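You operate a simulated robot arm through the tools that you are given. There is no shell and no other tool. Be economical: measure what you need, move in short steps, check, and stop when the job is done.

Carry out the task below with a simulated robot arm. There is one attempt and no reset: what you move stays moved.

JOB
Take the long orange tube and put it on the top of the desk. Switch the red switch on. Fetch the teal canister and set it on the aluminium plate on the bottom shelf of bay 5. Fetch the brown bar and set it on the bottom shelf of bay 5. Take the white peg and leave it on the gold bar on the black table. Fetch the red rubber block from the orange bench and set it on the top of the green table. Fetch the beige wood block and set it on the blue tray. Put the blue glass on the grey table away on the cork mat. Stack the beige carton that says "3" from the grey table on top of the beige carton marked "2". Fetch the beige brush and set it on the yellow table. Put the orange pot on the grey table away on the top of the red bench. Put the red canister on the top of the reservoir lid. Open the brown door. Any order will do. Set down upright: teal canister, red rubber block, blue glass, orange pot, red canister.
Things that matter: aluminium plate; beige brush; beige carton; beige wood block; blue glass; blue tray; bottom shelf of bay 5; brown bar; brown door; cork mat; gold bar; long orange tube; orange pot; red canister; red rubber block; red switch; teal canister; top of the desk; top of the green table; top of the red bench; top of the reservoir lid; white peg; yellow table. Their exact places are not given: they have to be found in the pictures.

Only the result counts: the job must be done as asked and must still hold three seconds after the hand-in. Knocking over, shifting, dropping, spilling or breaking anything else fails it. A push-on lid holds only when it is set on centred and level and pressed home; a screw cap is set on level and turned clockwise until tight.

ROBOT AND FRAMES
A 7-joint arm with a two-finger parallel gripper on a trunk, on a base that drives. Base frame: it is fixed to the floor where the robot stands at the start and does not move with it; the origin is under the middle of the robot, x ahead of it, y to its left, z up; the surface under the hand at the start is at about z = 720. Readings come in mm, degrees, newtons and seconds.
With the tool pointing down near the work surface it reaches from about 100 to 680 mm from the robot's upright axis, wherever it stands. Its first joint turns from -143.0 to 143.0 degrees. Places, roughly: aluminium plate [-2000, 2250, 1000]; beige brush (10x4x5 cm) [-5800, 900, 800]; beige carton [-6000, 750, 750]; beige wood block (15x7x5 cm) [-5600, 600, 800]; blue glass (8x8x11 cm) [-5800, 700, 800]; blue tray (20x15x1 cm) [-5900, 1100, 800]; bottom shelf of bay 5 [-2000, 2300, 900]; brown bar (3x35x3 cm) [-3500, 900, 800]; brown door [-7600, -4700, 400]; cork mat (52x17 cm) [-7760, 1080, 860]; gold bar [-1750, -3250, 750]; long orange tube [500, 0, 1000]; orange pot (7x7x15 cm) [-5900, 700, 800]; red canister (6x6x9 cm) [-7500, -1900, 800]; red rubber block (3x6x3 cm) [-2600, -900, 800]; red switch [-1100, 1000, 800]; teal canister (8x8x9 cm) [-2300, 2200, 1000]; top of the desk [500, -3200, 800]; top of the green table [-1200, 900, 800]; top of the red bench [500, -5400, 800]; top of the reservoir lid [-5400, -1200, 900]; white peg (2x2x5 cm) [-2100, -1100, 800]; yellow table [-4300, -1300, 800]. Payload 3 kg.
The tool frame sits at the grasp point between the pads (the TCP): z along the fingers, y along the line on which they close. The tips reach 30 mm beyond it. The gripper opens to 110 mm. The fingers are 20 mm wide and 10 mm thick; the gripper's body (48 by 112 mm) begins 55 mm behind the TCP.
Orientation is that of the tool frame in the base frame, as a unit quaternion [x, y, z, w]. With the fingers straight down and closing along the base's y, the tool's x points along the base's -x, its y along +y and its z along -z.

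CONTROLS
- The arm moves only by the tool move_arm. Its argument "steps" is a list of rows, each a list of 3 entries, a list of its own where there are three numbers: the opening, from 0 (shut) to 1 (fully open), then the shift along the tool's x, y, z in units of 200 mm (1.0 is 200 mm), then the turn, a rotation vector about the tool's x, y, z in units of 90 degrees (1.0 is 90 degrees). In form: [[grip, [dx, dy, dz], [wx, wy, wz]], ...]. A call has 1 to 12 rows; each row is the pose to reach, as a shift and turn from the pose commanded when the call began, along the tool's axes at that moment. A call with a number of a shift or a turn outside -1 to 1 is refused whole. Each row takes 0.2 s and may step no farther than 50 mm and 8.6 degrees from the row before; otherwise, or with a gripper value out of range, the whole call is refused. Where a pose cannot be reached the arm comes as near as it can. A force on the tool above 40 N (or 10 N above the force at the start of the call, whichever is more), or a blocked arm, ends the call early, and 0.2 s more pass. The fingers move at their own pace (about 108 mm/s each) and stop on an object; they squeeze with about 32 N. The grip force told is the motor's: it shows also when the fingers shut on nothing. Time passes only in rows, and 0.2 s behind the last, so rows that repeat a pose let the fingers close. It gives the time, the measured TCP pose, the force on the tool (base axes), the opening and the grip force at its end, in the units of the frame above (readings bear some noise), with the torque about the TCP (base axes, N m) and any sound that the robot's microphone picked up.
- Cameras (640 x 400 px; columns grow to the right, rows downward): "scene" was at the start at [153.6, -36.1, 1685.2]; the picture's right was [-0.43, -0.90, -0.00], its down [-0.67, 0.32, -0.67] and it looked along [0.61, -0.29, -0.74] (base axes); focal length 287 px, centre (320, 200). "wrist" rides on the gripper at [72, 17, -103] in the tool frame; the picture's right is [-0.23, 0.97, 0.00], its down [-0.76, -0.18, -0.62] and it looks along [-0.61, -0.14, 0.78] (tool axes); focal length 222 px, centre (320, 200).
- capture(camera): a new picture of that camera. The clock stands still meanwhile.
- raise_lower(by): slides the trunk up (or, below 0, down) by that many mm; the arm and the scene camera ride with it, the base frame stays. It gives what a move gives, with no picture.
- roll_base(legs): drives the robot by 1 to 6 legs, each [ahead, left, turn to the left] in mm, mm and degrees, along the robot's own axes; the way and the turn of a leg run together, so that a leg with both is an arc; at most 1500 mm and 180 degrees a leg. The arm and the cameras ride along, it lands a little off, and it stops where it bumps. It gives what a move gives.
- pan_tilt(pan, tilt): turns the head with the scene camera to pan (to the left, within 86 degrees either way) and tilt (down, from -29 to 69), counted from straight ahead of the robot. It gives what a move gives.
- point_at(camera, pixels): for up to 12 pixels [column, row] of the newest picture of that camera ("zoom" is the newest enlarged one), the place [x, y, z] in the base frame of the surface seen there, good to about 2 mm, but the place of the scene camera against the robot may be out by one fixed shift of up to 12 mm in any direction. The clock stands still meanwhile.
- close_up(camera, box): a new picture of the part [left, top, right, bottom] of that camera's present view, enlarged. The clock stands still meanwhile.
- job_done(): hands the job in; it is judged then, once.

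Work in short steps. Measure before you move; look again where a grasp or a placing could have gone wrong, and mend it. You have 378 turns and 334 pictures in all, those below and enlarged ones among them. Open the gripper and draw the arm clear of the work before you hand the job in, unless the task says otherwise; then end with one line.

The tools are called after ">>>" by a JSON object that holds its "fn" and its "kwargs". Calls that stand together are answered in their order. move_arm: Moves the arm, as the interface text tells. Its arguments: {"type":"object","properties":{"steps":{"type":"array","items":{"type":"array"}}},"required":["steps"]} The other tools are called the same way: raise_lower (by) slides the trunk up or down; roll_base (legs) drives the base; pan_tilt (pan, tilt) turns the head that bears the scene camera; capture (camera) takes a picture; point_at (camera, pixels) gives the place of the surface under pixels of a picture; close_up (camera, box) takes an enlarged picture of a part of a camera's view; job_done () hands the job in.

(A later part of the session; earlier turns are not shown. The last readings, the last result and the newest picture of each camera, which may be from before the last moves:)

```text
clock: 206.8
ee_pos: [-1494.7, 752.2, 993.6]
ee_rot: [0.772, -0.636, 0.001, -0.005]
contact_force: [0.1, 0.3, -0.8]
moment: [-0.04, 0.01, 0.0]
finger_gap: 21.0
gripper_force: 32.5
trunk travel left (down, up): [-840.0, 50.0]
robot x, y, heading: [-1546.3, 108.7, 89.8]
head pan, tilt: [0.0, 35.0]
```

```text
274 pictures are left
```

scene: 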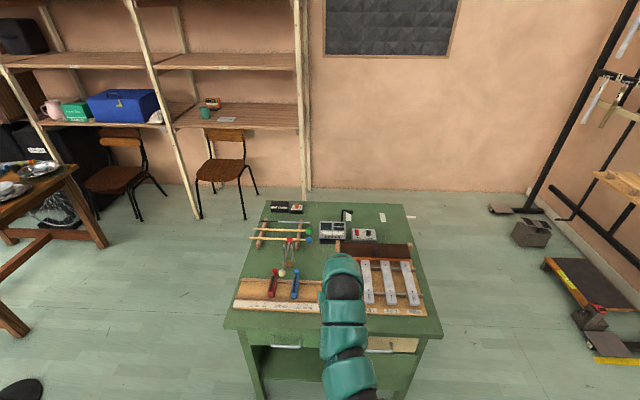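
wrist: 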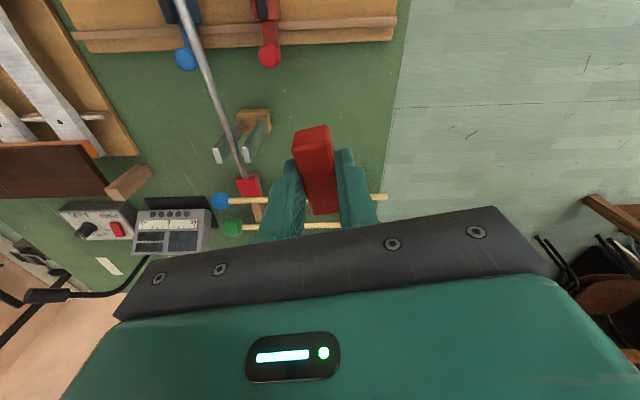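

>>> {"fn": "point_at", "kwargs": {"camera": "wrist", "pixels": [[345, 50], [345, 90], [350, 130], [370, 170], [390, 120], [268, 125], [375, 197], [320, 40]]}}

```text
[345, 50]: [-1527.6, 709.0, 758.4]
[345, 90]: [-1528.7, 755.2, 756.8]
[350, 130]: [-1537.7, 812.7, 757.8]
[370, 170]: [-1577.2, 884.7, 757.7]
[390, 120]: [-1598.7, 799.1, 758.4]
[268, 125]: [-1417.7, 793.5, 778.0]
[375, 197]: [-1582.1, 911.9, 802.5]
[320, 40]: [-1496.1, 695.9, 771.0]
```

Spot is free (table 758). I lower 196 mm, then the last bit, and release.

>>> {"fn": "move_arm", "kwargs": {"steps": [[0.0, [-0.04, -0.008, 0.2], [0, 0, 0]], [0.0, [-0.04, -0.008, 0.4], [0, 0, 0]], [0.0, [-0.04, -0.008, 0.6], [0, 0, 0]], [0.0, [-0.04, -0.008, 0.8], [0, 0, 0]], [0.0, [-0.04, -0.008, 0.98], [0, 0, 0]]]}}

>>> {"fn": "move_arm", "kwargs": {"steps": [[0.0, [0, 0, 0.015], [0, 0, 0]], [0.0, [0, 0, 0.025], [0, 0, 0]], [0.0, [0, 0, 0.025], [0, 0, 0]]]}}

```text
clock: 208.0
ee_pos: [-1493.2, 757.2, 798.0]
ee_rot: [0.772, -0.635, 0.001, -0.004]
contact_force: [0.0, -0.1, 0.7]
moment: [-0.01, 0.01, -0.01]
finger_gap: 20.4
gripper_force: 32.2
trunk travel left (down, up): [-840.0, 50.0]
robot x, y, heading: [-1539.7, 103.9, 90.3]
head pan, tilt: [0.0, 35.0]
```

```text
clock: 208.8
ee_pos: [-1493.2, 760.7, 792.6]
ee_rot: [0.772, -0.636, -0.001, -0.006]
contact_force: [0.0, 0.2, 0.2]
moment: [0.02, -0.01, 0.0]
finger_gap: 20.8
gripper_force: 31.9
trunk travel left (down, up): [-840.0, 50.0]
robot x, y, heading: [-1544.2, 103.4, 90.3]
head pan, tilt: [0.0, 35.0]
```

>>> {"fn": "move_arm", "kwargs": {"steps": [[0.0, [0, 0, 0.008], [0, 0, 0]], [0.0, [0, 0, 0.014], [0, 0, 0]], [0.25, [0, 0, 0.014], [0, 0, 0]], [0.5, [0, 0, 0.014], [0, 0, 0]], [0.5, [0, 0, 0.014], [0, 0, 0]], [0.5, [0, 0, -0.2], [0, 0, 0]], [0.5, [0, 0, -0.44], [0, 0, 0]], [0.5, [0, 0, -0.68], [0, 0, 0]], [0.5, [0, 0, -0.9], [0, 0, 0]]]}}

>>> {"fn": "capture", "kwargs": {"camera": "wrist"}}

```text
clock: 210.8
ee_pos: [-1498.7, 759.5, 971.8]
ee_rot: [0.772, -0.636, 0.0, -0.004]
contact_force: [0.0, 0.1, 0.1]
moment: [0.04, 0.05, -0.01]
finger_gap: 54.9
gripper_force: 0.1
trunk travel left (down, up): [-840.0, 50.0]
robot x, y, heading: [-1543.6, 105.4, 90.6]
head pan, tilt: [0.0, 35.0]
```

```text
273 pictures are left
```

wrist: 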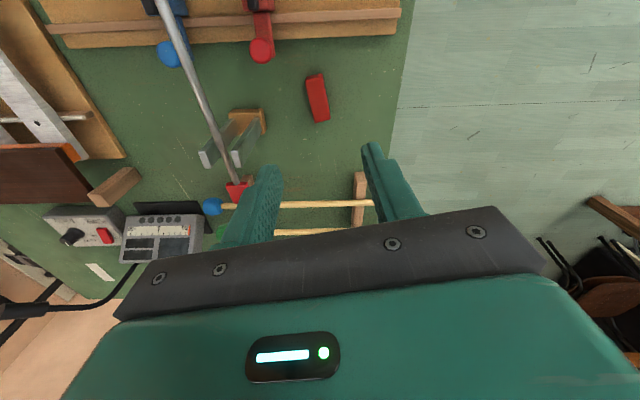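

Block placed. Next the red switch: I look closely at it from here.

>>> {"fn": "pan_tilt", "kwargs": {"pan": -28, "tilt": 38}}

>>> {"fn": "capture", "kwargs": {"camera": "scene"}}

>>> {"fn": "close_up", "kwargs": {"camera": "scene", "box": [260, 140, 360, 200]}}

```text
clock: 211.7
ee_pos: [-1497.1, 759.8, 971.4]
ee_rot: [0.772, -0.635, 0.001, -0.005]
contact_force: [-0.6, 0.3, 0.0]
moment: [0.01, 0.0, -0.03]
finger_gap: 55.0
gripper_force: 0.1
trunk travel left (down, up): [-840.0, 50.0]
robot x, y, heading: [-1544.1, 103.3, 90.0]
head pan, tilt: [-28.0, 38.0]
```

```text
272 pictures are left
```

scene: 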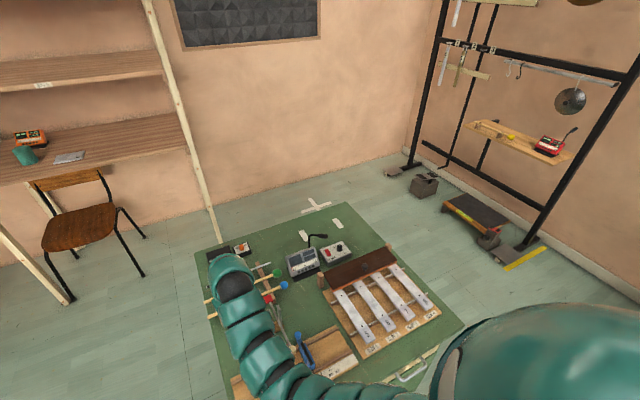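

```text
6.40 times, centred on (310, 170) of scene
```

zoom: 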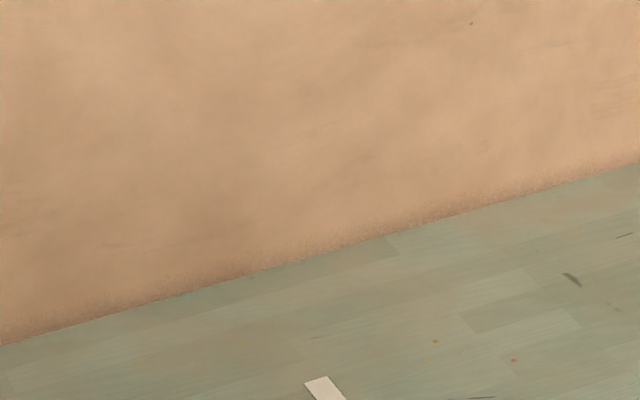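

>>> {"fn": "close_up", "kwargs": {"camera": "scene", "box": [270, 220, 366, 280]}}

>>> {"fn": "point_at", "kwargs": {"camera": "scene", "pixels": [[327, 249], [344, 204], [386, 246], [463, 326], [520, 260], [425, 188], [465, 195], [415, 360], [195, 255]]}}

```text
6.67 times, centred on (318, 250) of scene
```

zoom: 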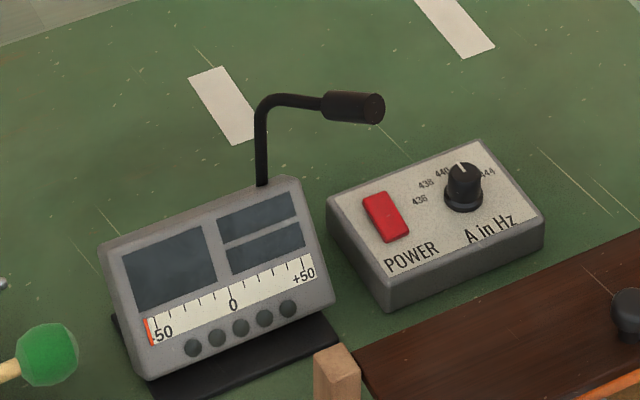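

```text
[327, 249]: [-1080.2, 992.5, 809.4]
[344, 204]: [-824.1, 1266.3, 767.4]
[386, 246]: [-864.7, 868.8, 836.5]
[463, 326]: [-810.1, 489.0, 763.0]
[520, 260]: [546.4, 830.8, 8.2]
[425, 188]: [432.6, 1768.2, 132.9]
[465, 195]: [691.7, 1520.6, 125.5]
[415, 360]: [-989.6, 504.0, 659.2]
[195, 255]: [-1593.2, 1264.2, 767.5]
```

I go to the table's east side (x≈-440, y≈980) and face west for the switch.

>>> {"fn": "roll_base", "kwargs": {"legs": [[-200, 0, 0], [0, -1100, 0], [1080, 0, 0], [0, 0, 90]]}}

>>> {"fn": "capture", "kwargs": {"camera": "wrist"}}

```text
clock: 227.3
ee_pos: [-1087.0, 1038.4, 971.6]
ee_rot: [0.998, 0.069, -0.003, -0.004]
contact_force: [-0.1, 0.5, 0.1]
moment: [0.0, 0.03, 0.0]
finger_gap: 55.3
gripper_force: 0.0
trunk travel left (down, up): [-840.0, 50.0]
robot x, y, heading: [-436.7, 958.6, 177.2]
head pan, tilt: [-28.0, 38.0]
```

```text
269 pictures are left
```

wrist: 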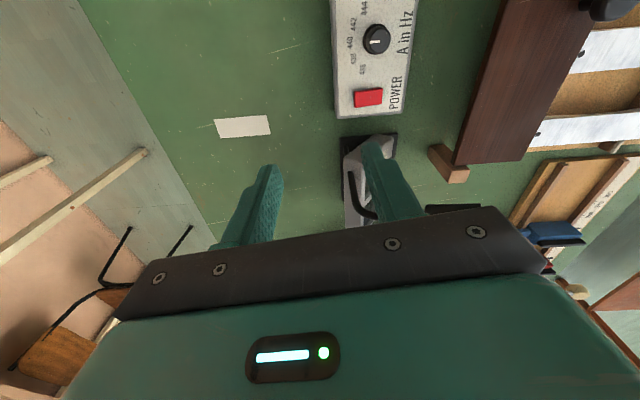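

>>> {"fn": "close_up", "kwargs": {"camera": "wrist", "box": [330, 60, 430, 122]}}

>>> {"fn": "point_at", "kwargs": {"camera": "wrist", "pixels": [[356, 97], [368, 97], [380, 96], [345, 97], [362, 90], [368, 104], [376, 36], [345, 180], [365, 205]]}}

```text
6.40 times, centred on (380, 91) of wrist
```

zoom: 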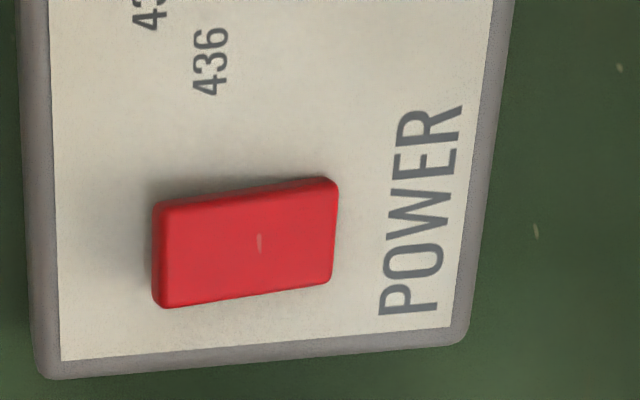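

```text
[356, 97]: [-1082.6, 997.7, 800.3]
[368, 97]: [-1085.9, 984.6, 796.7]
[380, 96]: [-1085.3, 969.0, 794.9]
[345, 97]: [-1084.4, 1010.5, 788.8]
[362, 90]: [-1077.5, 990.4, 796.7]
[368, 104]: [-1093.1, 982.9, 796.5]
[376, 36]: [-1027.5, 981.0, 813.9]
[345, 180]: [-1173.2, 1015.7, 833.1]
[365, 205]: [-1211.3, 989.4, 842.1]
```

I measure the panel's slope around the rocker to see which end is raised.

>>> {"fn": "point_at", "kwargs": {"camera": "zoom", "pixels": [[100, 240], [130, 270], [360, 200], [375, 240], [170, 250], [200, 245], [240, 240], [280, 235], [320, 230], [250, 330], [230, 150], [330, 270]]}}

```text
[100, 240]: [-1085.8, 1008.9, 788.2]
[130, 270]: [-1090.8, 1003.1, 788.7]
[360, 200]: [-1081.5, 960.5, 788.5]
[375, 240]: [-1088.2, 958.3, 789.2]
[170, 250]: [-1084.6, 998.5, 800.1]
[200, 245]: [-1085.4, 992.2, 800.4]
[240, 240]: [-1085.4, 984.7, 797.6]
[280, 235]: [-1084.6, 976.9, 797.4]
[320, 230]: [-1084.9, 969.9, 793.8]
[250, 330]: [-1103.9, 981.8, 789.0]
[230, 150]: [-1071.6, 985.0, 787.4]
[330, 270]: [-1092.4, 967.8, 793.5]
```

The north end stands 12 mm, the south end 5 mm above the panel, so I press the north end with closed fingers. First I hover above it.

>>> {"fn": "move_arm", "kwargs": {"steps": [[0.0, [-0.006, 0.065, 0.15], [0, 0, 0]], [0.0, [-0.012, 0.13, 0.3], [0, 0, 0]], [0.0, [-0.017, 0.196, 0.45], [0, 0, 0]], [0.0, [-0.017, 0.196, 0.6], [0, 0, 0]]]}}

>>> {"fn": "capture", "kwargs": {"camera": "wrist"}}

```text
clock: 228.3
ee_pos: [-1085.5, 1001.3, 849.2]
ee_rot: [0.998, 0.07, -0.003, -0.003]
contact_force: [-0.8, -0.1, -0.7]
moment: [0.06, 0.0, -0.04]
finger_gap: 0.0
gripper_force: 31.8
trunk travel left (down, up): [-840.0, 50.0]
robot x, y, heading: [-434.9, 958.7, 176.8]
head pan, tilt: [-28.0, 38.0]
```

```text
267 pictures are left
```

wrist: 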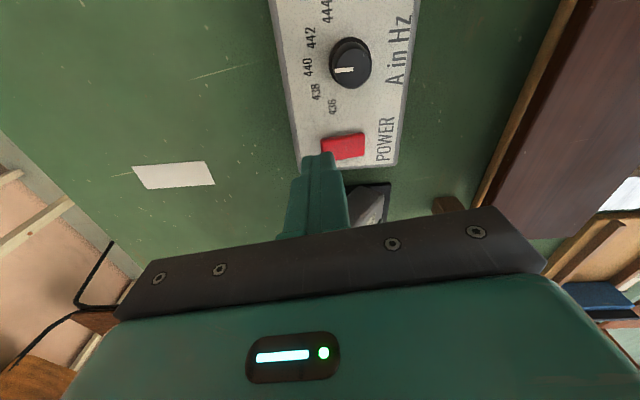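

Lined up over the north end. I press down in small steps.

>>> {"fn": "move_arm", "kwargs": {"steps": [[0.0, [0, 0.015, 0.06], [0, 0, 0]], [0.0, [0, 0.015, 0.095], [0, 0, 0]], [0.0, [0, 0.015, 0.11], [0, 0, 0]], [0.0, [0, 0.015, 0.125], [0, 0, 0]], [0.0, [0, 0.015, 0.135], [0, 0, 0]], [0.0, [0, 0.015, 0.135], [0, 0, 0]], [0.0, [0, 0.015, 0.05], [0, 0, 0]], [0.0, [0, 0.015, -0.15], [0, 0, 0]], [0.0, [0, 0.015, -0.4], [0, 0, 0]], [0.0, [0, 0.215, -0.6], [0, 0, 0]]]}}

>>> {"fn": "close_up", "kwargs": {"camera": "wrist", "box": [250, 50, 410, 150]}}

```text
refused: row 10 steps farther than a row can; nothing moved
```

```text
4.00 times, centred on (330, 100) of wrist
```

zoom: 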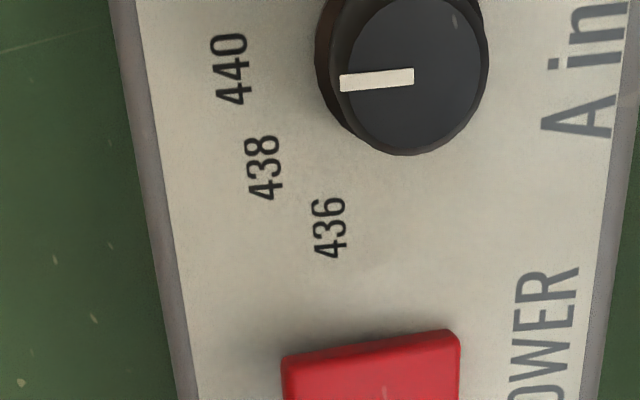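

A row step was too long; I repeat with the press only and a straight retreat.

>>> {"fn": "move_arm", "kwargs": {"steps": [[0.0, [0, 0.015, 0.06], [0, 0, 0]], [0.0, [0, 0.015, 0.095], [0, 0, 0]], [0.0, [0, 0.015, 0.11], [0, 0, 0]], [0.0, [0, 0.015, 0.125], [0, 0, 0]], [0.0, [0, 0.015, 0.135], [0, 0, 0]], [0.0, [0, 0.015, 0.135], [0, 0, 0]]]}}

>>> {"fn": "move_arm", "kwargs": {"steps": [[0.0, [0, 0, -0.1], [0, 0, 0]], [0.0, [0, 0, -0.3], [0, 0, 0]], [0.0, [0, 0, -0.5], [0, 0, 0]], [0.0, [0, -0.15, -0.6], [0, 0, 0]]]}}

>>> {"fn": "close_up", "kwargs": {"camera": "wrist", "box": [300, 60, 440, 150]}}

```text
clock: 229.9
ee_pos: [-1082.9, 998.6, 827.5]
ee_rot: [0.998, 0.069, -0.007, -0.004]
contact_force: [13.4, 5.0, 25.6]
moment: [-0.13, -0.24, 0.05]
finger_gap: 0.0
gripper_force: 31.8
trunk travel left (down, up): [-840.0, 50.0]
robot x, y, heading: [-431.2, 952.5, 176.9]
head pan, tilt: [-28.0, 38.0]
stopped in row 6: the force on the tool passed its limit at 41 N (the readings are from after the stop); the commanded pose is now the measured one
```

```text
clock: 230.9
ee_pos: [-1085.3, 1027.6, 943.1]
ee_rot: [0.998, 0.07, -0.005, -0.003]
contact_force: [-0.4, -0.1, -0.9]
moment: [0.0, 0.01, -0.02]
finger_gap: 0.2
gripper_force: 32.0
trunk travel left (down, up): [-840.0, 50.0]
robot x, y, heading: [-438.8, 955.0, 177.5]
head pan, tilt: [-28.0, 38.0]
```

```text
4.44 times, centred on (370, 105) of wrist
```

zoom: 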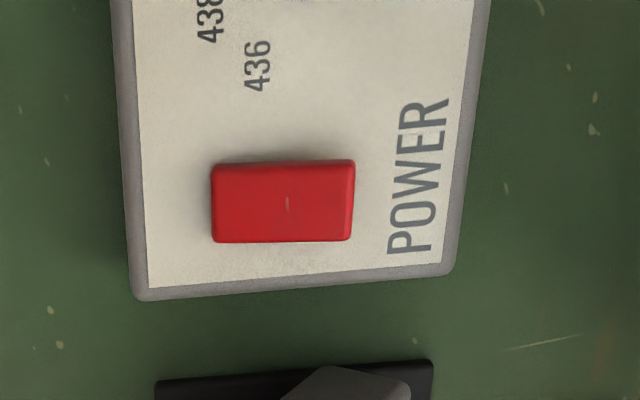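

>>> {"fn": "point_at", "kwargs": {"camera": "zoom", "pixels": [[220, 205], [240, 205], [285, 205], [320, 205], [345, 205], [180, 210], [370, 205], [280, 270]]}}

```text
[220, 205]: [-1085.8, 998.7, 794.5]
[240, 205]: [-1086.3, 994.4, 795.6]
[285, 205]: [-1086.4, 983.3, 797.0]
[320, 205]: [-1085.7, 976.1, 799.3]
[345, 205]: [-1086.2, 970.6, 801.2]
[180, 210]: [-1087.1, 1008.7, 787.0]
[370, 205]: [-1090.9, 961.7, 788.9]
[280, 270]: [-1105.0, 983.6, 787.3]
```

The rocker has flipped (north end now down). Next the teal canister on bay 5: I drive round the south of the green table to x≈-2140, facing north.

>>> {"fn": "roll_base", "kwargs": {"legs": [[0, 1060, 2.5], [850, 0, 0], [850, 0, 0], [0, 0, -90], [950, 0, 0]]}}

>>> {"fn": "pan_tilt", "kwargs": {"pan": 0, "tilt": 35}}

>>> {"fn": "capture", "kwargs": {"camera": "scene"}}

```text
clock: 252.7
ee_pos: [-2169.3, 1498.5, 941.8]
ee_rot: [0.782, -0.623, -0.002, -0.007]
contact_force: [-0.5, 0.9, -0.8]
moment: [0.02, 0.01, -0.01]
finger_gap: 0.0
gripper_force: 31.5
trunk travel left (down, up): [-840.0, 50.0]
robot x, y, heading: [-2180.0, 843.3, 92.0]
head pan, tilt: [-28.0, 38.0]
```

```text
clock: 253.6
ee_pos: [-2168.8, 1499.0, 942.6]
ee_rot: [0.783, -0.622, -0.001, -0.007]
contact_force: [0.0, 0.0, 0.0]
moment: [-0.02, -0.01, 0.0]
finger_gap: 0.0
gripper_force: 32.1
trunk travel left (down, up): [-840.0, 50.0]
robot x, y, heading: [-2182.5, 846.1, 91.9]
head pan, tilt: [0.0, 35.0]
```

```text
264 pictures are left
```

scene: 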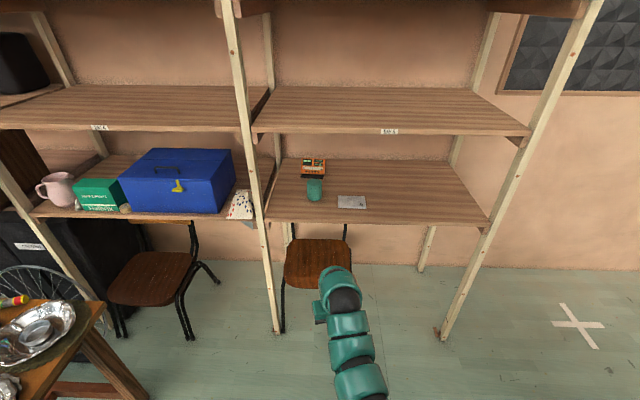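

>>> {"fn": "point_at", "kwargs": {"camera": "scene", "pixels": [[315, 185], [315, 198], [307, 190], [322, 190], [351, 202], [338, 206], [366, 206], [352, 197], [330, 221], [315, 243], [285, 300], [300, 335]]}}

>>> {"fn": "close_up", "kwargs": {"camera": "scene", "box": [260, 130, 400, 240]}}

>>> {"fn": "point_at", "kwargs": {"camera": "scene", "pixels": [[103, 310], [145, 385], [277, 330], [258, 200], [445, 330], [255, 130], [400, 133], [325, 270], [352, 230]]}}

```text
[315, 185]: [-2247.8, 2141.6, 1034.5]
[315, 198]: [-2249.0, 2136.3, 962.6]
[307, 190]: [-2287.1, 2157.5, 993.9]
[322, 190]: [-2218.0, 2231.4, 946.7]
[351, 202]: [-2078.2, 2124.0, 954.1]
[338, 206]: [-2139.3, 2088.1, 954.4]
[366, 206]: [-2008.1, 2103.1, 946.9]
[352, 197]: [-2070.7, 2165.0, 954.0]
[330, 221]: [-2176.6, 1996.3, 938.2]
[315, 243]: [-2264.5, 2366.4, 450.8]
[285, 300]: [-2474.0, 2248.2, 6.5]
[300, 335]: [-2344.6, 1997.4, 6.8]
```

```text
3.64 times, centred on (330, 185) of scene
```

zoom: 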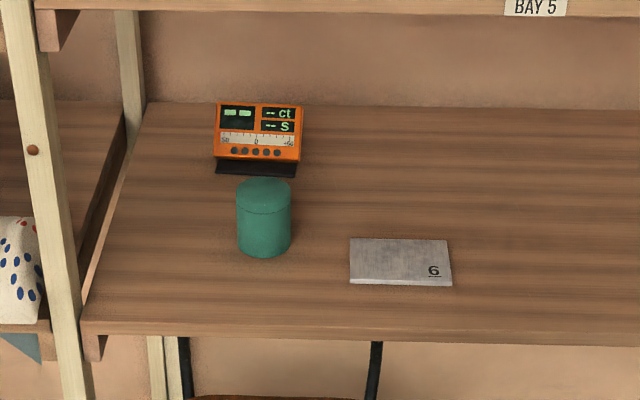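

```text
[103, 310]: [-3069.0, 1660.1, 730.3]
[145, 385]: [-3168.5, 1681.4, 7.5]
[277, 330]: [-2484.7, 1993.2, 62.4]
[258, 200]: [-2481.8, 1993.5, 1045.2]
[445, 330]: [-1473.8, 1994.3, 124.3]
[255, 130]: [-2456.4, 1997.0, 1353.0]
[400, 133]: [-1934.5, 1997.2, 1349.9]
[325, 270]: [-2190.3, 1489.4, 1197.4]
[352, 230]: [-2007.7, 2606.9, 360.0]
```

Shelf ≈940, canister centre ≈(-2250, 2175), plate centre ≈(-2074, 2127), floor free before the shelf. I square the yaw (13°), open, and pitch the tool to 35° below level.

>>> {"fn": "move_arm", "kwargs": {"steps": [[0.95, [0, 0, 0], [0, 0, 0.073]], [0.95, [0, 0, 0], [0, 0, 0.146]]]}}

>>> {"fn": "move_arm", "kwargs": {"steps": [[0.95, [0, 0, -0.05], [0, -0.087, 0]], [0.95, [0, 0, -0.1], [0, -0.174, 0]], [0.95, [0, 0, -0.15], [0, -0.261, 0]], [0.95, [0, 0, -0.2], [0, -0.348, 0]], [0.95, [0, 0, -0.25], [0, -0.435, 0]], [0.95, [0, 0, -0.3], [0, -0.522, 0]], [0.95, [0, 0, -0.35], [0, -0.611, 0]]]}}

```text
clock: 254.2
ee_pos: [-2168.7, 1500.3, 943.6]
ee_rot: [-0.705, 0.709, 0.002, 0.007]
contact_force: [-0.7, -0.3, 0.1]
moment: [-0.02, -0.01, -0.01]
finger_gap: 104.4
gripper_force: 0.0
trunk travel left (down, up): [-840.0, 50.0]
robot x, y, heading: [-2184.5, 846.2, 92.2]
head pan, tilt: [0.0, 35.0]
```

```text
clock: 255.8
ee_pos: [-2167.8, 1498.0, 1012.7]
ee_rot: [-0.625, 0.625, 0.329, 0.333]
contact_force: [0.1, 0.9, 0.5]
moment: [0.01, -0.02, 0.04]
finger_gap: 104.7
gripper_force: 0.1
trunk travel left (down, up): [-840.0, 50.0]
robot x, y, heading: [-2178.9, 843.4, 92.1]
head pan, tilt: [0.0, 35.0]
```

I drive left 61 and ahead 575 to a pre-grasp in front of the canister.

>>> {"fn": "roll_base", "kwargs": {"legs": [[0, 61, 0], [575, 0, 0]]}}

>>> {"fn": "capture", "kwargs": {"camera": "wrist"}}

```text
clock: 259.7
ee_pos: [-2264.3, 2079.5, 1013.0]
ee_rot: [0.63, -0.621, -0.33, -0.33]
contact_force: [0.0, 0.4, 0.4]
moment: [-0.02, -0.01, -0.02]
finger_gap: 104.5
gripper_force: 0.0
trunk travel left (down, up): [-840.0, 50.0]
robot x, y, heading: [-2267.2, 1425.3, 93.0]
head pan, tilt: [0.0, 35.0]
```

```text
262 pictures are left
```

wrist: 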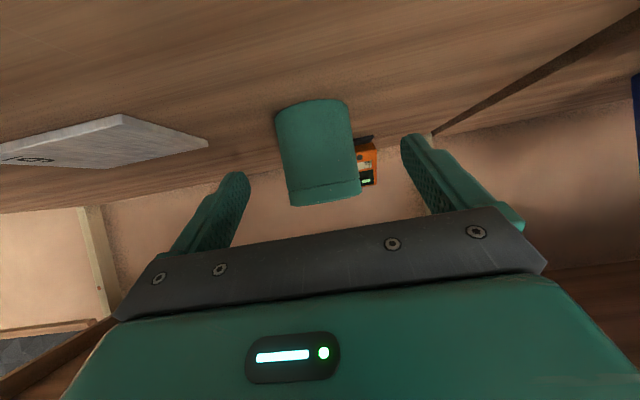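

>>> {"fn": "point_at", "kwargs": {"camera": "wrist", "pixels": [[280, 130], [315, 140], [350, 130], [315, 108], [325, 180], [320, 195], [240, 110], [120, 120], [200, 140], [100, 165], [120, 150], [345, 95]]}}

```text
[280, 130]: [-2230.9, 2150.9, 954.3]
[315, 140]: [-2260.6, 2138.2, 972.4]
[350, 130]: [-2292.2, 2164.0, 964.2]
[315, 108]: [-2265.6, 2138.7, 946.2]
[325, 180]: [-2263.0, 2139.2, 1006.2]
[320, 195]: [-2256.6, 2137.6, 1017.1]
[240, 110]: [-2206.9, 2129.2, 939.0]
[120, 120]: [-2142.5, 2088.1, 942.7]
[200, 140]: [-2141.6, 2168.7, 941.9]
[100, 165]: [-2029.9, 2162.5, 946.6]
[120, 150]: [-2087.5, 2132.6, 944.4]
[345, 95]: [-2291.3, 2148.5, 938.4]
```

Canister centre ≈(-2258, 2175), shelf 938. I advance to (-2258, 2172, 985) and grip.

>>> {"fn": "move_arm", "kwargs": {"steps": [[0.95, [-0.05, -0.035, 0.15], [0, 0, 0]], [0.95, [-0.1, -0.035, 0.31], [0, 0, 0]], [0.95, [-0.145, -0.035, 0.46], [0, 0, 0]], [0.0, [-0.145, -0.035, 0.46], [0, 0, 0]], [0.0, [-0.145, -0.035, 0.46], [0, 0, 0]], [0.0, [-0.145, -0.035, 0.46], [0, 0, 0]]]}}

>>> {"fn": "capture", "kwargs": {"camera": "wrist"}}

```text
clock: 261.1
ee_pos: [-2258.6, 2172.2, 983.9]
ee_rot: [0.629, -0.622, -0.329, -0.331]
contact_force: [-0.5, -0.3, -0.7]
moment: [0.01, -0.01, -0.02]
finger_gap: 70.8
gripper_force: 31.8
trunk travel left (down, up): [-840.0, 50.0]
robot x, y, heading: [-2267.9, 1425.9, 93.1]
head pan, tilt: [0.0, 35.0]
```

```text
261 pictures are left
```

wrist: 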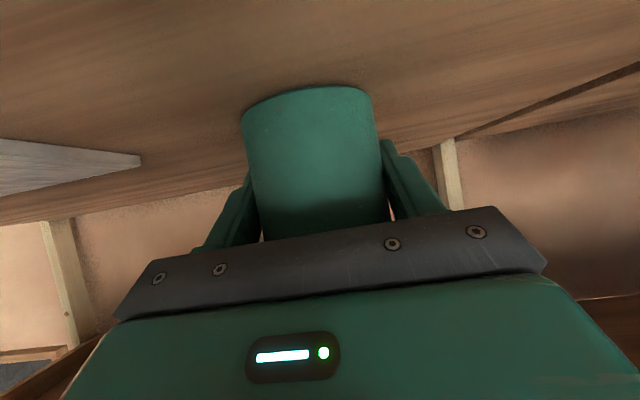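

Gripped. I lift 30 mm and carry it over the aluminium plate (x +183, y -47).

>>> {"fn": "move_arm", "kwargs": {"steps": [[0.0, [-0.062, 0, -0.042], [0, 0, 0]], [0.0, [-0.124, 0, -0.085], [0, 0, 0]], [0.0, [-0.097, -0.182, -0.124], [0, 0, 0]], [0.0, [-0.071, -0.365, -0.163], [0, 0, 0]], [0.0, [-0.044, -0.547, -0.201], [0, 0, 0]], [0.0, [-0.018, -0.73, -0.24], [0, 0, 0]], [0.0, [0.009, -0.912, -0.279], [0, 0, 0]]]}}

>>> {"fn": "capture", "kwargs": {"camera": "wrist"}}

>>> {"fn": "capture", "kwargs": {"camera": "scene"}}

```text
clock: 262.7
ee_pos: [-2071.1, 2125.4, 1016.3]
ee_rot: [0.63, -0.62, -0.331, -0.33]
contact_force: [-0.9, 0.0, -1.5]
moment: [-0.02, 0.0, 0.05]
finger_gap: 70.7
gripper_force: 31.8
trunk travel left (down, up): [-840.0, 50.0]
robot x, y, heading: [-2267.3, 1424.1, 93.0]
head pan, tilt: [0.0, 35.0]
```

```text
260 pictures are left
```

wrist: 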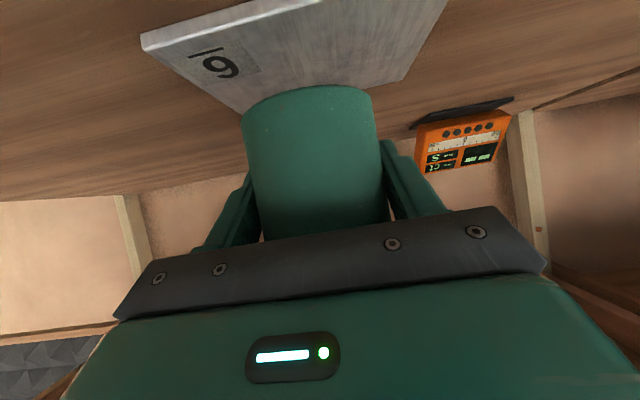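

```text
259 pictures are left
```

scene: 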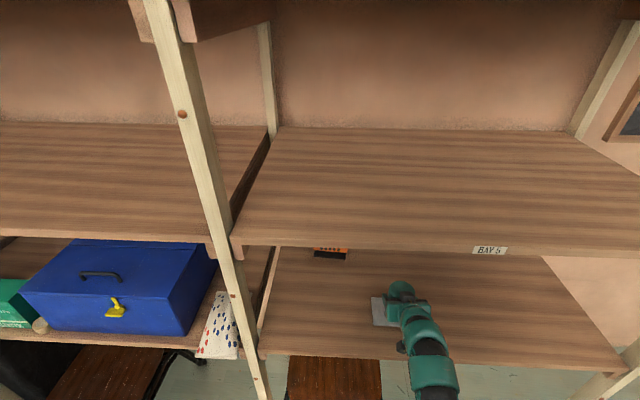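

>>> {"fn": "point_at", "kwargs": {"camera": "wrist", "pixels": [[146, 40], [320, 3], [445, 3], [410, 65], [400, 82], [240, 110], [310, 95], [380, 60]]}}

```text
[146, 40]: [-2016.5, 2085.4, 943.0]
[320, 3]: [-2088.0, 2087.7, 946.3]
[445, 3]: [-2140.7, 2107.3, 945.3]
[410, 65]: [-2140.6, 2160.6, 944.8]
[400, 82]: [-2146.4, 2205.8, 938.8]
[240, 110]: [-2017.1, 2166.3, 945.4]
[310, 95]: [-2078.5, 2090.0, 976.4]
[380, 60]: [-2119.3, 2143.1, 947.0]
```

I centre (7 mm) and lower 24.5 mm onto the plate.

>>> {"fn": "move_arm", "kwargs": {"steps": [[0.0, [0.05, 0.035, 0.03], [0, 0, 0]], [0.0, [0.1, 0.035, 0.063], [0, 0, 0]], [0.0, [0.105, 0.035, 0.067], [0, 0, 0]], [0.0, [0.105, 0.035, 0.067], [0, 0, 0]]]}}

```text
clock: 263.7
ee_pos: [-2080.3, 2126.0, 990.9]
ee_rot: [0.63, -0.621, -0.33, -0.33]
contact_force: [0.1, 0.6, -1.2]
moment: [-0.01, -0.01, 0.0]
finger_gap: 70.5
gripper_force: 31.8
trunk travel left (down, up): [-840.0, 50.0]
robot x, y, heading: [-2267.7, 1423.9, 93.0]
head pan, tilt: [0.0, 35.0]
```

>>> {"fn": "move_arm", "kwargs": {"steps": [[0.0, [0.004, 0, 0.003], [0, 0, 0]], [0.0, [0.008, 0, 0.005], [0, 0, 0]], [0.0, [0.008, 0, 0.005], [0, 0, 0]]]}}

```text
clock: 264.5
ee_pos: [-2081.4, 2126.8, 989.7]
ee_rot: [0.63, -0.62, -0.331, -0.33]
contact_force: [1.4, 1.0, -0.1]
moment: [-0.06, 0.04, 0.0]
finger_gap: 70.9
gripper_force: 32.6
trunk travel left (down, up): [-840.0, 50.0]
robot x, y, heading: [-2267.9, 1422.9, 93.2]
head pan, tilt: [0.0, 35.0]
```

Contact just made. I release and withdraw along the tool axis.

>>> {"fn": "move_arm", "kwargs": {"steps": [[0.8, [0, 0, 0], [0, 0, 0]], [0.95, [0, 0, 0], [0, 0, 0]], [0.95, [0, 0, 0], [0, 0, 0]], [0.95, [0, 0, -0.2], [0, 0, 0]], [0.95, [0, 0, -0.45], [0, 0, 0]], [0.95, [0, 0, -0.7], [0, 0, 0]]]}}

>>> {"fn": "capture", "kwargs": {"camera": "wrist"}}

```text
clock: 265.9
ee_pos: [-2082.4, 2031.1, 1050.8]
ee_rot: [0.63, -0.621, -0.33, -0.329]
contact_force: [0.7, 0.0, 0.4]
moment: [-0.04, 0.01, -0.01]
finger_gap: 104.6
gripper_force: 0.1
out of reach, approached as far as the arm can: row 6
trunk travel left (down, up): [-840.0, 50.0]
robot x, y, heading: [-2264.8, 1423.1, 93.4]
head pan, tilt: [0.0, 35.0]
```

```text
258 pictures are left
```

wrist: 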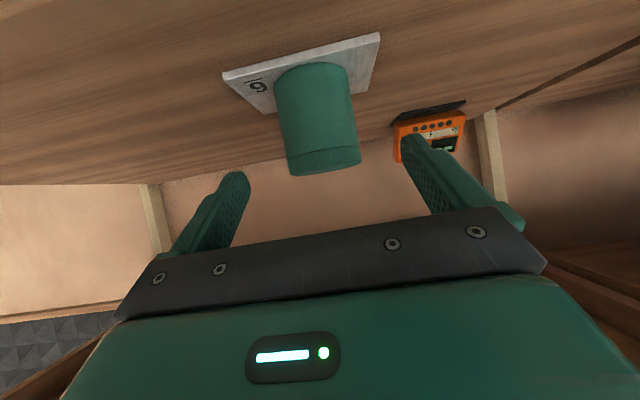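

The canister stands on the plate. I measure the shelf's depth and free right half for the bar.

>>> {"fn": "point_at", "kwargs": {"camera": "scene", "pixels": [[300, 260], [480, 275], [530, 270], [545, 262], [560, 300], [600, 365], [580, 340], [400, 250], [440, 330]]}}

>>> {"fn": "point_at", "kwargs": {"camera": "wrist", "pixels": [[330, 160], [290, 160], [100, 100], [60, 150], [160, 190], [60, 183], [480, 115]]}}

```text
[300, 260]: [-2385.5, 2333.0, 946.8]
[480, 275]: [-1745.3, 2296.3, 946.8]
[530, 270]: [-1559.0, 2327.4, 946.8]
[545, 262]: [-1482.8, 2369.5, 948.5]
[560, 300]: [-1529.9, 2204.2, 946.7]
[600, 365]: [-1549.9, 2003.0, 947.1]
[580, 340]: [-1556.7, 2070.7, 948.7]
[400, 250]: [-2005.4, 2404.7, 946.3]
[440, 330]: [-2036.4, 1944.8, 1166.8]
```

```text
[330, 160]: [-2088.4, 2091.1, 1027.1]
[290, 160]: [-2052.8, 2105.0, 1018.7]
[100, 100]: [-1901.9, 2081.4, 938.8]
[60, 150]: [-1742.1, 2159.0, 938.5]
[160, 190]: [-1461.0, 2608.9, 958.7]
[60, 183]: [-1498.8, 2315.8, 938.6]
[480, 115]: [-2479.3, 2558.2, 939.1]
```

Shelf has 400+ mm depth and a free right half. I back off 550 mm and look west for the brown bar.

>>> {"fn": "roll_base", "kwargs": {"legs": [[-600, 0, -3]]}}

>>> {"fn": "pan_tilt", "kwargs": {"pan": 78, "tilt": 30}}

>>> {"fn": "capture", "kwargs": {"camera": "scene"}}

```text
clock: 269.2
ee_pos: [-2032.2, 1427.1, 1049.8]
ee_rot: [-0.61, 0.64, 0.321, 0.341]
contact_force: [-0.5, 0.0, -0.3]
moment: [0.01, -0.01, -0.03]
finger_gap: 104.3
gripper_force: 0.0
trunk travel left (down, up): [-840.0, 50.0]
robot x, y, heading: [-2253.7, 835.4, 89.2]
head pan, tilt: [0.0, 35.0]
```

```text
clock: 270.8
ee_pos: [-2031.4, 1429.0, 1050.3]
ee_rot: [-0.61, 0.64, 0.32, 0.341]
contact_force: [-0.4, 0.5, -0.7]
moment: [0.02, 0.02, -0.03]
finger_gap: 104.6
gripper_force: 0.0
trunk travel left (down, up): [-840.0, 50.0]
robot x, y, heading: [-2254.9, 834.8, 89.2]
head pan, tilt: [78.0, 30.0]
```

```text
257 pictures are left
```

scene: 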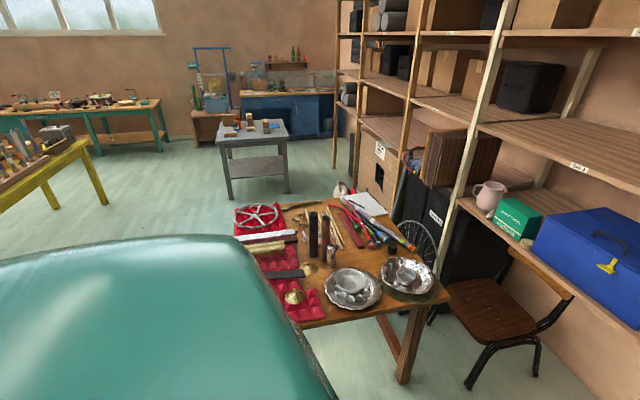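

>>> {"fn": "close_up", "kwargs": {"camera": "scene", "box": [225, 180, 455, 325]}}

>>> {"fn": "point_at", "kwargs": {"camera": "scene", "pixels": [[448, 300], [300, 325], [240, 207], [312, 215], [313, 255], [325, 215], [325, 250], [384, 193]]}}

```text
2.76 times, centred on (340, 252) of scene
```

zoom: 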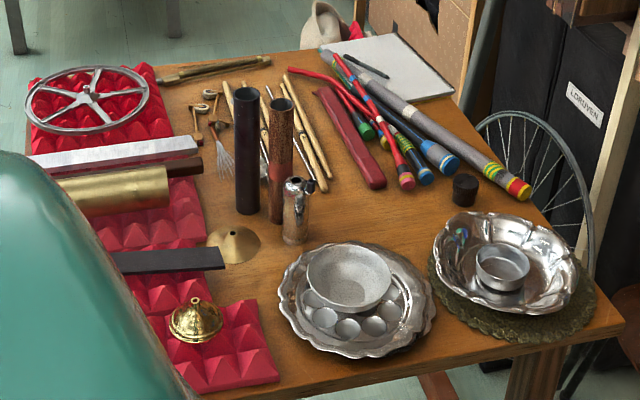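

```text
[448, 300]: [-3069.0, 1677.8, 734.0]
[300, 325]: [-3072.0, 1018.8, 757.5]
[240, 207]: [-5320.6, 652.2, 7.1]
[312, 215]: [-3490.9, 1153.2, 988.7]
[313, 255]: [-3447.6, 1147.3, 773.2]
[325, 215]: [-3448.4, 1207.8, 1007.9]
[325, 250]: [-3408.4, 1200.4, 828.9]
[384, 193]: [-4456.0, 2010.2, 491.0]
```

The table is full; the brown bar seems to lie on the red foam near (-3500, 900). I go to its south side.

>>> {"fn": "roll_base", "kwargs": {"legs": [[-880, 0, 0], [0, 1200, 0]]}}

>>> {"fn": "pan_tilt", "kwargs": {"pan": 0, "tilt": 38}}

>>> {"fn": "capture", "kwargs": {"camera": "scene"}}

```text
clock: 281.1
ee_pos: [-3211.0, 587.4, 1049.9]
ee_rot: [-0.594, 0.656, 0.311, 0.348]
contact_force: [1.1, -0.5, 0.6]
moment: [-0.01, -0.02, 0.0]
finger_gap: 104.7
gripper_force: 0.0
trunk travel left (down, up): [-840.0, 50.0]
robot x, y, heading: [-3464.2, 6.7, 86.7]
head pan, tilt: [78.0, 30.0]
```

```text
clock: 282.6
ee_pos: [-3209.7, 586.8, 1048.8]
ee_rot: [-0.593, 0.656, 0.311, 0.348]
contact_force: [0.9, 0.3, -0.2]
moment: [0.01, 0.0, 0.01]
finger_gap: 104.4
gripper_force: 0.1
trunk travel left (down, up): [-840.0, 50.0]
robot x, y, heading: [-3465.5, 7.9, 86.6]
head pan, tilt: [0.0, 38.0]
```

```text
255 pictures are left
```

scene: 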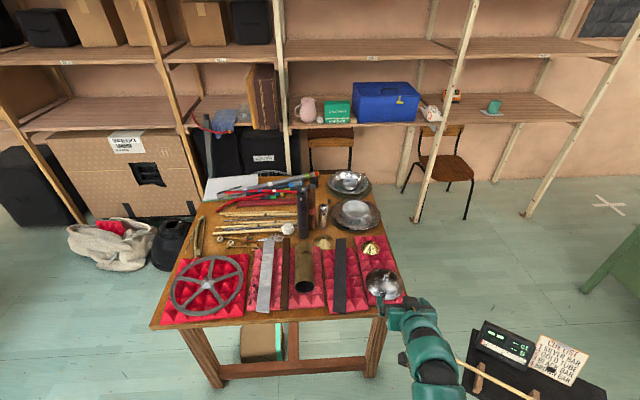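

A stand with a cue list is close to the arm on the right. I zoom in on the bars and measure the stand.

>>> {"fn": "close_up", "kwargs": {"camera": "scene", "box": [220, 225, 400, 325]}}

>>> {"fn": "point_at", "kwargs": {"camera": "scene", "pixels": [[475, 375], [490, 335], [600, 395], [470, 365], [540, 340], [290, 310], [265, 320], [376, 300]]}}

```text
3.56 times, centred on (310, 275) of scene
```

zoom: 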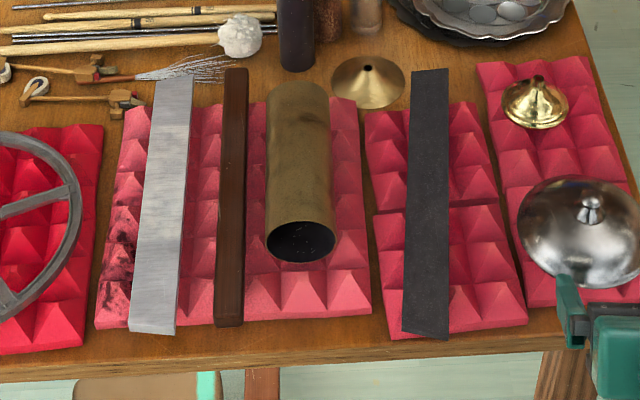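

```text
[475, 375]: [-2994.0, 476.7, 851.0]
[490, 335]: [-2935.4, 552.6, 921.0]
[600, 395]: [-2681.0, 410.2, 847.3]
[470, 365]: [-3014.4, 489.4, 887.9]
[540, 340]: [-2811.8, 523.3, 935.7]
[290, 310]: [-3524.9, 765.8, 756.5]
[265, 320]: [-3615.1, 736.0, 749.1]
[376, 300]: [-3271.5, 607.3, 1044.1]
```

>>> {"fn": "point_at", "kwargs": {"camera": "zoom", "pixels": [[238, 75], [232, 190], [229, 305], [229, 322], [220, 200], [244, 200], [180, 250], [268, 240], [300, 350], [237, 70], [300, 90], [200, 130]]}}

```text
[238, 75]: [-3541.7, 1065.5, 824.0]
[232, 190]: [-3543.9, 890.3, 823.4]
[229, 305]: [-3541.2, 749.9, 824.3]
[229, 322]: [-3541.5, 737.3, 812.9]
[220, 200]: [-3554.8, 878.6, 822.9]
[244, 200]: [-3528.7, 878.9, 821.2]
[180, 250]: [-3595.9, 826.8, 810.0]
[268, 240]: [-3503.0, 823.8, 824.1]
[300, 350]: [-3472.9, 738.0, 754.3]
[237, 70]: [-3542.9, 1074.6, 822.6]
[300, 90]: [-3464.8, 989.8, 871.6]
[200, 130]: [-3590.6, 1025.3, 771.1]
```

Brown bar: x≈-3543, y 740–1080, top ≈817, next to the brass tube (24 mm gap). I bring the tool vertical and more to the centre first.

>>> {"fn": "move_arm", "kwargs": {"steps": [[0.45, [0, 0.1, 0], [0, 0.087, 0]], [0.45, [0, 0.2, 0], [0, 0.174, 0]], [0.45, [0, 0.3, 0], [0, 0.261, 0]], [0.45, [0, 0.4, 0], [0, 0.348, 0]], [0.45, [0, 0.5, 0], [0, 0.435, 0]], [0.45, [0, 0.6, 0], [0, 0.522, 0]], [0.45, [0, 0.75, 0], [0, 0.611, 0]], [0.45, [0, 0.9, 0], [0, 0.611, 0]]]}}

```text
clock: 284.4
ee_pos: [-3393.3, 603.8, 1031.9]
ee_rot: [-0.669, 0.743, 0.003, 0.005]
contact_force: [0.8, -0.2, 0.6]
moment: [-0.03, -0.03, -0.04]
finger_gap: 49.3
gripper_force: 0.1
out of reach, approached as far as the arm can: row 1, 7, 8
trunk travel left (down, up): [-840.0, 50.0]
robot x, y, heading: [-3467.8, 6.0, 86.4]
head pan, tilt: [0.0, 38.0]
```

>>> {"fn": "roll_base", "kwargs": {"legs": [[0, 112, 3.6], [290, 0, 0]]}}

>>> {"fn": "capture", "kwargs": {"camera": "wrist"}}

```text
clock: 287.2
ee_pos: [-3541.9, 907.8, 1031.1]
ee_rot: [-0.692, 0.722, 0.003, 0.006]
contact_force: [-0.5, -0.7, 0.1]
moment: [0.01, 0.0, -0.01]
finger_gap: 49.5
gripper_force: 0.2
trunk travel left (down, up): [-840.0, 50.0]
robot x, y, heading: [-3574.1, 306.3, 90.0]
head pan, tilt: [0.0, 38.0]
```

```text
253 pictures are left
```

wrist: 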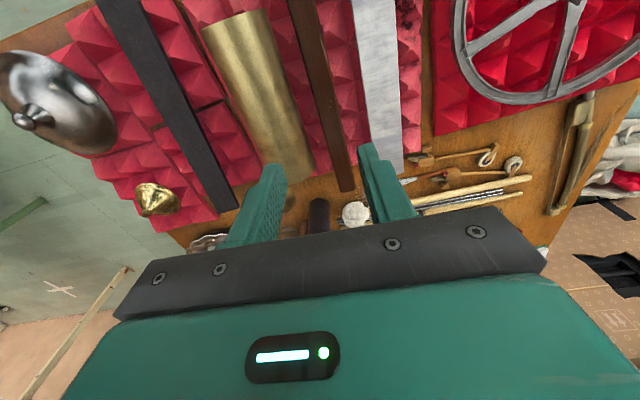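

>>> {"fn": "point_at", "kwargs": {"camera": "wrist", "pixels": [[303, 20], [318, 70], [333, 125], [345, 180], [308, 70], [328, 70], [290, 90], [360, 60], [245, 60], [365, 90], [348, 190], [335, 95]]}}

```text
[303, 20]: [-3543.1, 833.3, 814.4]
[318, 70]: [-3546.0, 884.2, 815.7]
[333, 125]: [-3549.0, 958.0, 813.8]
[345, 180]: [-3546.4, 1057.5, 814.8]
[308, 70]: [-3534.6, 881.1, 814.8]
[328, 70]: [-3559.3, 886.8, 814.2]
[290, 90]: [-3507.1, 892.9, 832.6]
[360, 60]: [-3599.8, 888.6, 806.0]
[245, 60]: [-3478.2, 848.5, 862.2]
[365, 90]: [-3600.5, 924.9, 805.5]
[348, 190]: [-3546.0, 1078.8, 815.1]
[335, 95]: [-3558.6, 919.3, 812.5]
```

Bar centre x≈-3547, top 815. I align (3.2°) with a 44 mm opening and come down to 848 first.

>>> {"fn": "move_arm", "kwargs": {"steps": [[0.4, [0, 0.025, 0.2], [0, 0, -0.036]], [0.4, [0, 0.025, 0.4], [0, 0, -0.036]], [0.4, [0, 0.025, 0.6], [0, 0, -0.036]], [0.4, [0, 0.025, 0.8], [0, 0, -0.036]], [0.4, [0, 0.025, 0.915], [0, 0, -0.036]]]}}

>>> {"fn": "capture", "kwargs": {"camera": "wrist"}}

```text
clock: 288.4
ee_pos: [-3543.9, 910.8, 846.1]
ee_rot: [0.712, -0.702, -0.003, -0.006]
contact_force: [-0.2, -0.4, -0.8]
moment: [0.02, -0.03, 0.04]
finger_gap: 44.0
gripper_force: 0.1
trunk travel left (down, up): [-840.0, 50.0]
robot x, y, heading: [-3579.9, 304.4, 90.0]
head pan, tilt: [0.0, 38.0]
```

```text
252 pictures are left
```

wrist: 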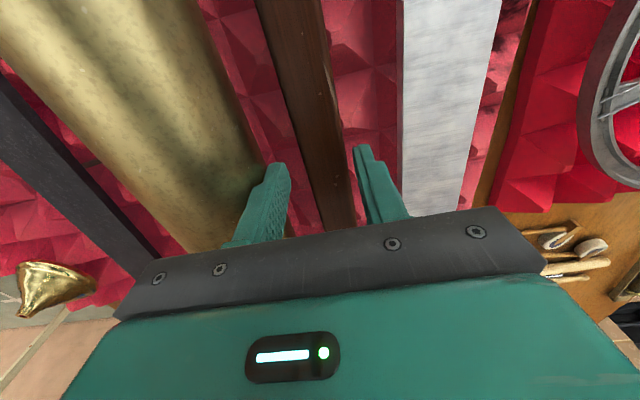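

>>> {"fn": "point_at", "kwargs": {"camera": "wrist", "pixels": [[278, 60], [320, 60], [300, 100], [345, 130], [290, 195], [358, 160], [250, 130], [398, 120]]}}

```text
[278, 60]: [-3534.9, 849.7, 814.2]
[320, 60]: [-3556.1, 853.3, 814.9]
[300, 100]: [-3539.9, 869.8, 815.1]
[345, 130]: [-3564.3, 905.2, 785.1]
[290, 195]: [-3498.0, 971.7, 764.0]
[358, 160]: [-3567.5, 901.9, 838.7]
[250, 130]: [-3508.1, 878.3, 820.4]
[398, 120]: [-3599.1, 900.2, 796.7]
```

Tight beside the tube; I shift 3 mm toward -x, narrow to 40 mm, lower 28 mm, grip and lift.

>>> {"fn": "move_arm", "kwargs": {"steps": [[0.36, [0, 0.017, 0], [0, 0, 0]], [0.36, [0, 0.017, 0.07], [0, 0, 0]], [0.36, [0, 0.017, 0.14], [0, 0, 0]], [0.0, [0, 0.017, 0.14], [0, 0, 0]], [0.0, [0, 0.017, 0.14], [0, 0, 0]], [0.0, [0, 0.017, 0.14], [0, 0, 0]]]}}

>>> {"fn": "move_arm", "kwargs": {"steps": [[0.0, [0, 0, -0.1], [0, 0, 0]], [0.0, [0, 0, -0.3], [0, 0, 0]], [0.0, [0, 0, -0.55], [0, 0, 0]], [0.0, [0, 0, -0.8], [0, 0, 0]], [0.0, [0, 0, -1.0], [0, 0, 0]]]}}

>>> {"fn": "capture", "kwargs": {"camera": "wrist"}}

```text
clock: 289.9
ee_pos: [-3549.3, 910.4, 823.6]
ee_rot: [0.713, -0.701, -0.007, -0.007]
contact_force: [1.9, -11.2, 23.4]
moment: [-1.11, -0.11, -0.35]
finger_gap: 29.6
gripper_force: 31.6
trunk travel left (down, up): [-840.0, 50.0]
robot x, y, heading: [-3575.6, 302.6, 89.6]
head pan, tilt: [0.0, 38.0]
stopped in row 6: the force on the tool passed its limit at 40 N (the readings are from after the stop); the commanded pose is now the measured one
```

```text
clock: 291.1
ee_pos: [-3545.1, 907.0, 1020.3]
ee_rot: [0.712, -0.702, -0.004, -0.007]
contact_force: [-0.7, 0.0, -2.7]
moment: [-0.03, 0.01, -0.02]
finger_gap: 29.3
gripper_force: 32.0
trunk travel left (down, up): [-840.0, 50.0]
robot x, y, heading: [-3576.1, 307.5, 90.2]
head pan, tilt: [0.0, 38.0]
```

```text
251 pictures are left
```

wrist: 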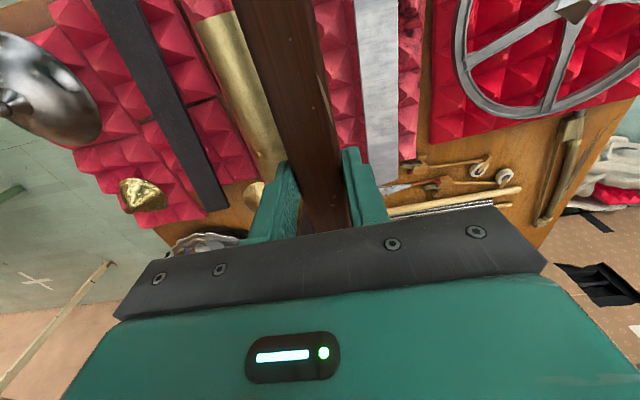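

Held (29 mm, 2.7 N). I check that the tube and silver bar stayed put.

>>> {"fn": "point_at", "kwargs": {"camera": "wrist", "pixels": [[265, 90], [238, 60], [362, 60], [365, 90], [340, 60], [325, 200]]}}

```text
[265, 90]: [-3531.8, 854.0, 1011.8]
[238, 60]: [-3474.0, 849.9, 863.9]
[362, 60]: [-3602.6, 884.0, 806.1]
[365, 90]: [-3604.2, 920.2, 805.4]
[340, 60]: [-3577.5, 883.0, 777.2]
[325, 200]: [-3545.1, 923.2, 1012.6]
```

I back off, strafe east to x≈-2030 south of the stand, and go north to y≈700.

>>> {"fn": "roll_base", "kwargs": {"legs": [[-655, 0, 0], [0, -775, 0], [0, -775, 0], [1050, 0, 0]]}}

```text
clock: 307.2
ee_pos: [-1969.1, 1276.8, 1021.3]
ee_rot: [-0.705, 0.709, 0.005, 0.007]
contact_force: [-0.5, 0.1, -2.1]
moment: [0.0, -0.02, 0.01]
finger_gap: 29.6
gripper_force: 31.9
trunk travel left (down, up): [-840.0, 50.0]
robot x, y, heading: [-2007.5, 676.3, 88.8]
head pan, tilt: [0.0, 38.0]
```

I yaw the tool 90° in free space so that the bar lies along x, shifting right 160 mm.

>>> {"fn": "move_arm", "kwargs": {"steps": [[0.0, [0, -0.07, 0], [0, 0, 0.084]], [0.0, [0, -0.14, 0], [0, 0, 0.168]], [0.0, [0, -0.21, 0], [0, 0, 0.252]], [0.0, [0, -0.28, 0], [0, 0, 0.336]], [0.0, [0, -0.35, 0], [0, 0, 0.42]], [0.0, [0, -0.42, 0], [0, 0, 0.504]], [0.0, [0, -0.49, 0], [0, 0, 0.588]], [0.0, [0, -0.56, 0], [0, 0, 0.672]], [0.0, [0, -0.63, 0], [0, 0, 0.756]], [0.0, [0, -0.7, 0], [0, 0, 0.84]], [0.0, [0, -0.77, 0], [0, 0, 0.924]], [0.0, [0, -0.8, 0], [0, 0, 1.0]]]}}

>>> {"fn": "capture", "kwargs": {"camera": "scene"}}

```text
clock: 309.8
ee_pos: [-1809.2, 1275.7, 1021.3]
ee_rot: [0.004, 1.0, 0.009, 0.001]
contact_force: [0.4, 0.6, -2.5]
moment: [-0.01, 0.0, 0.02]
finger_gap: 29.8
gripper_force: 32.0
trunk travel left (down, up): [-840.0, 50.0]
robot x, y, heading: [-2012.1, 676.8, 88.6]
head pan, tilt: [0.0, 38.0]
```

```text
250 pictures are left
```

scene: 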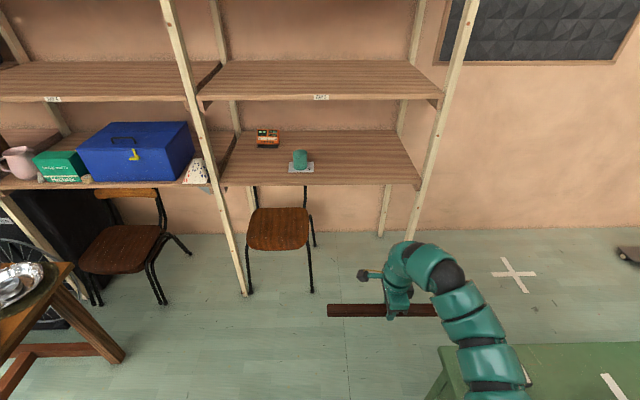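

Yaw works. I check the height of the arm's highest part versus the upper shelf (underside ≈1320).

>>> {"fn": "point_at", "kwargs": {"camera": "scene", "pixels": [[400, 250], [425, 255], [445, 275], [465, 300], [470, 340], [410, 195], [300, 97], [440, 97], [380, 290]]}}

```text
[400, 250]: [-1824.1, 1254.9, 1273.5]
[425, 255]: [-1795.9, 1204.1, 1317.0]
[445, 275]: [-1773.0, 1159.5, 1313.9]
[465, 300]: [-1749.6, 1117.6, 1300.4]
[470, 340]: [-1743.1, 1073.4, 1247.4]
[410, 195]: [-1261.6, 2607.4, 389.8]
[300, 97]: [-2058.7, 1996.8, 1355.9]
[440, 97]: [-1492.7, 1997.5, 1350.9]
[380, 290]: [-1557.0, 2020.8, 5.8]
```

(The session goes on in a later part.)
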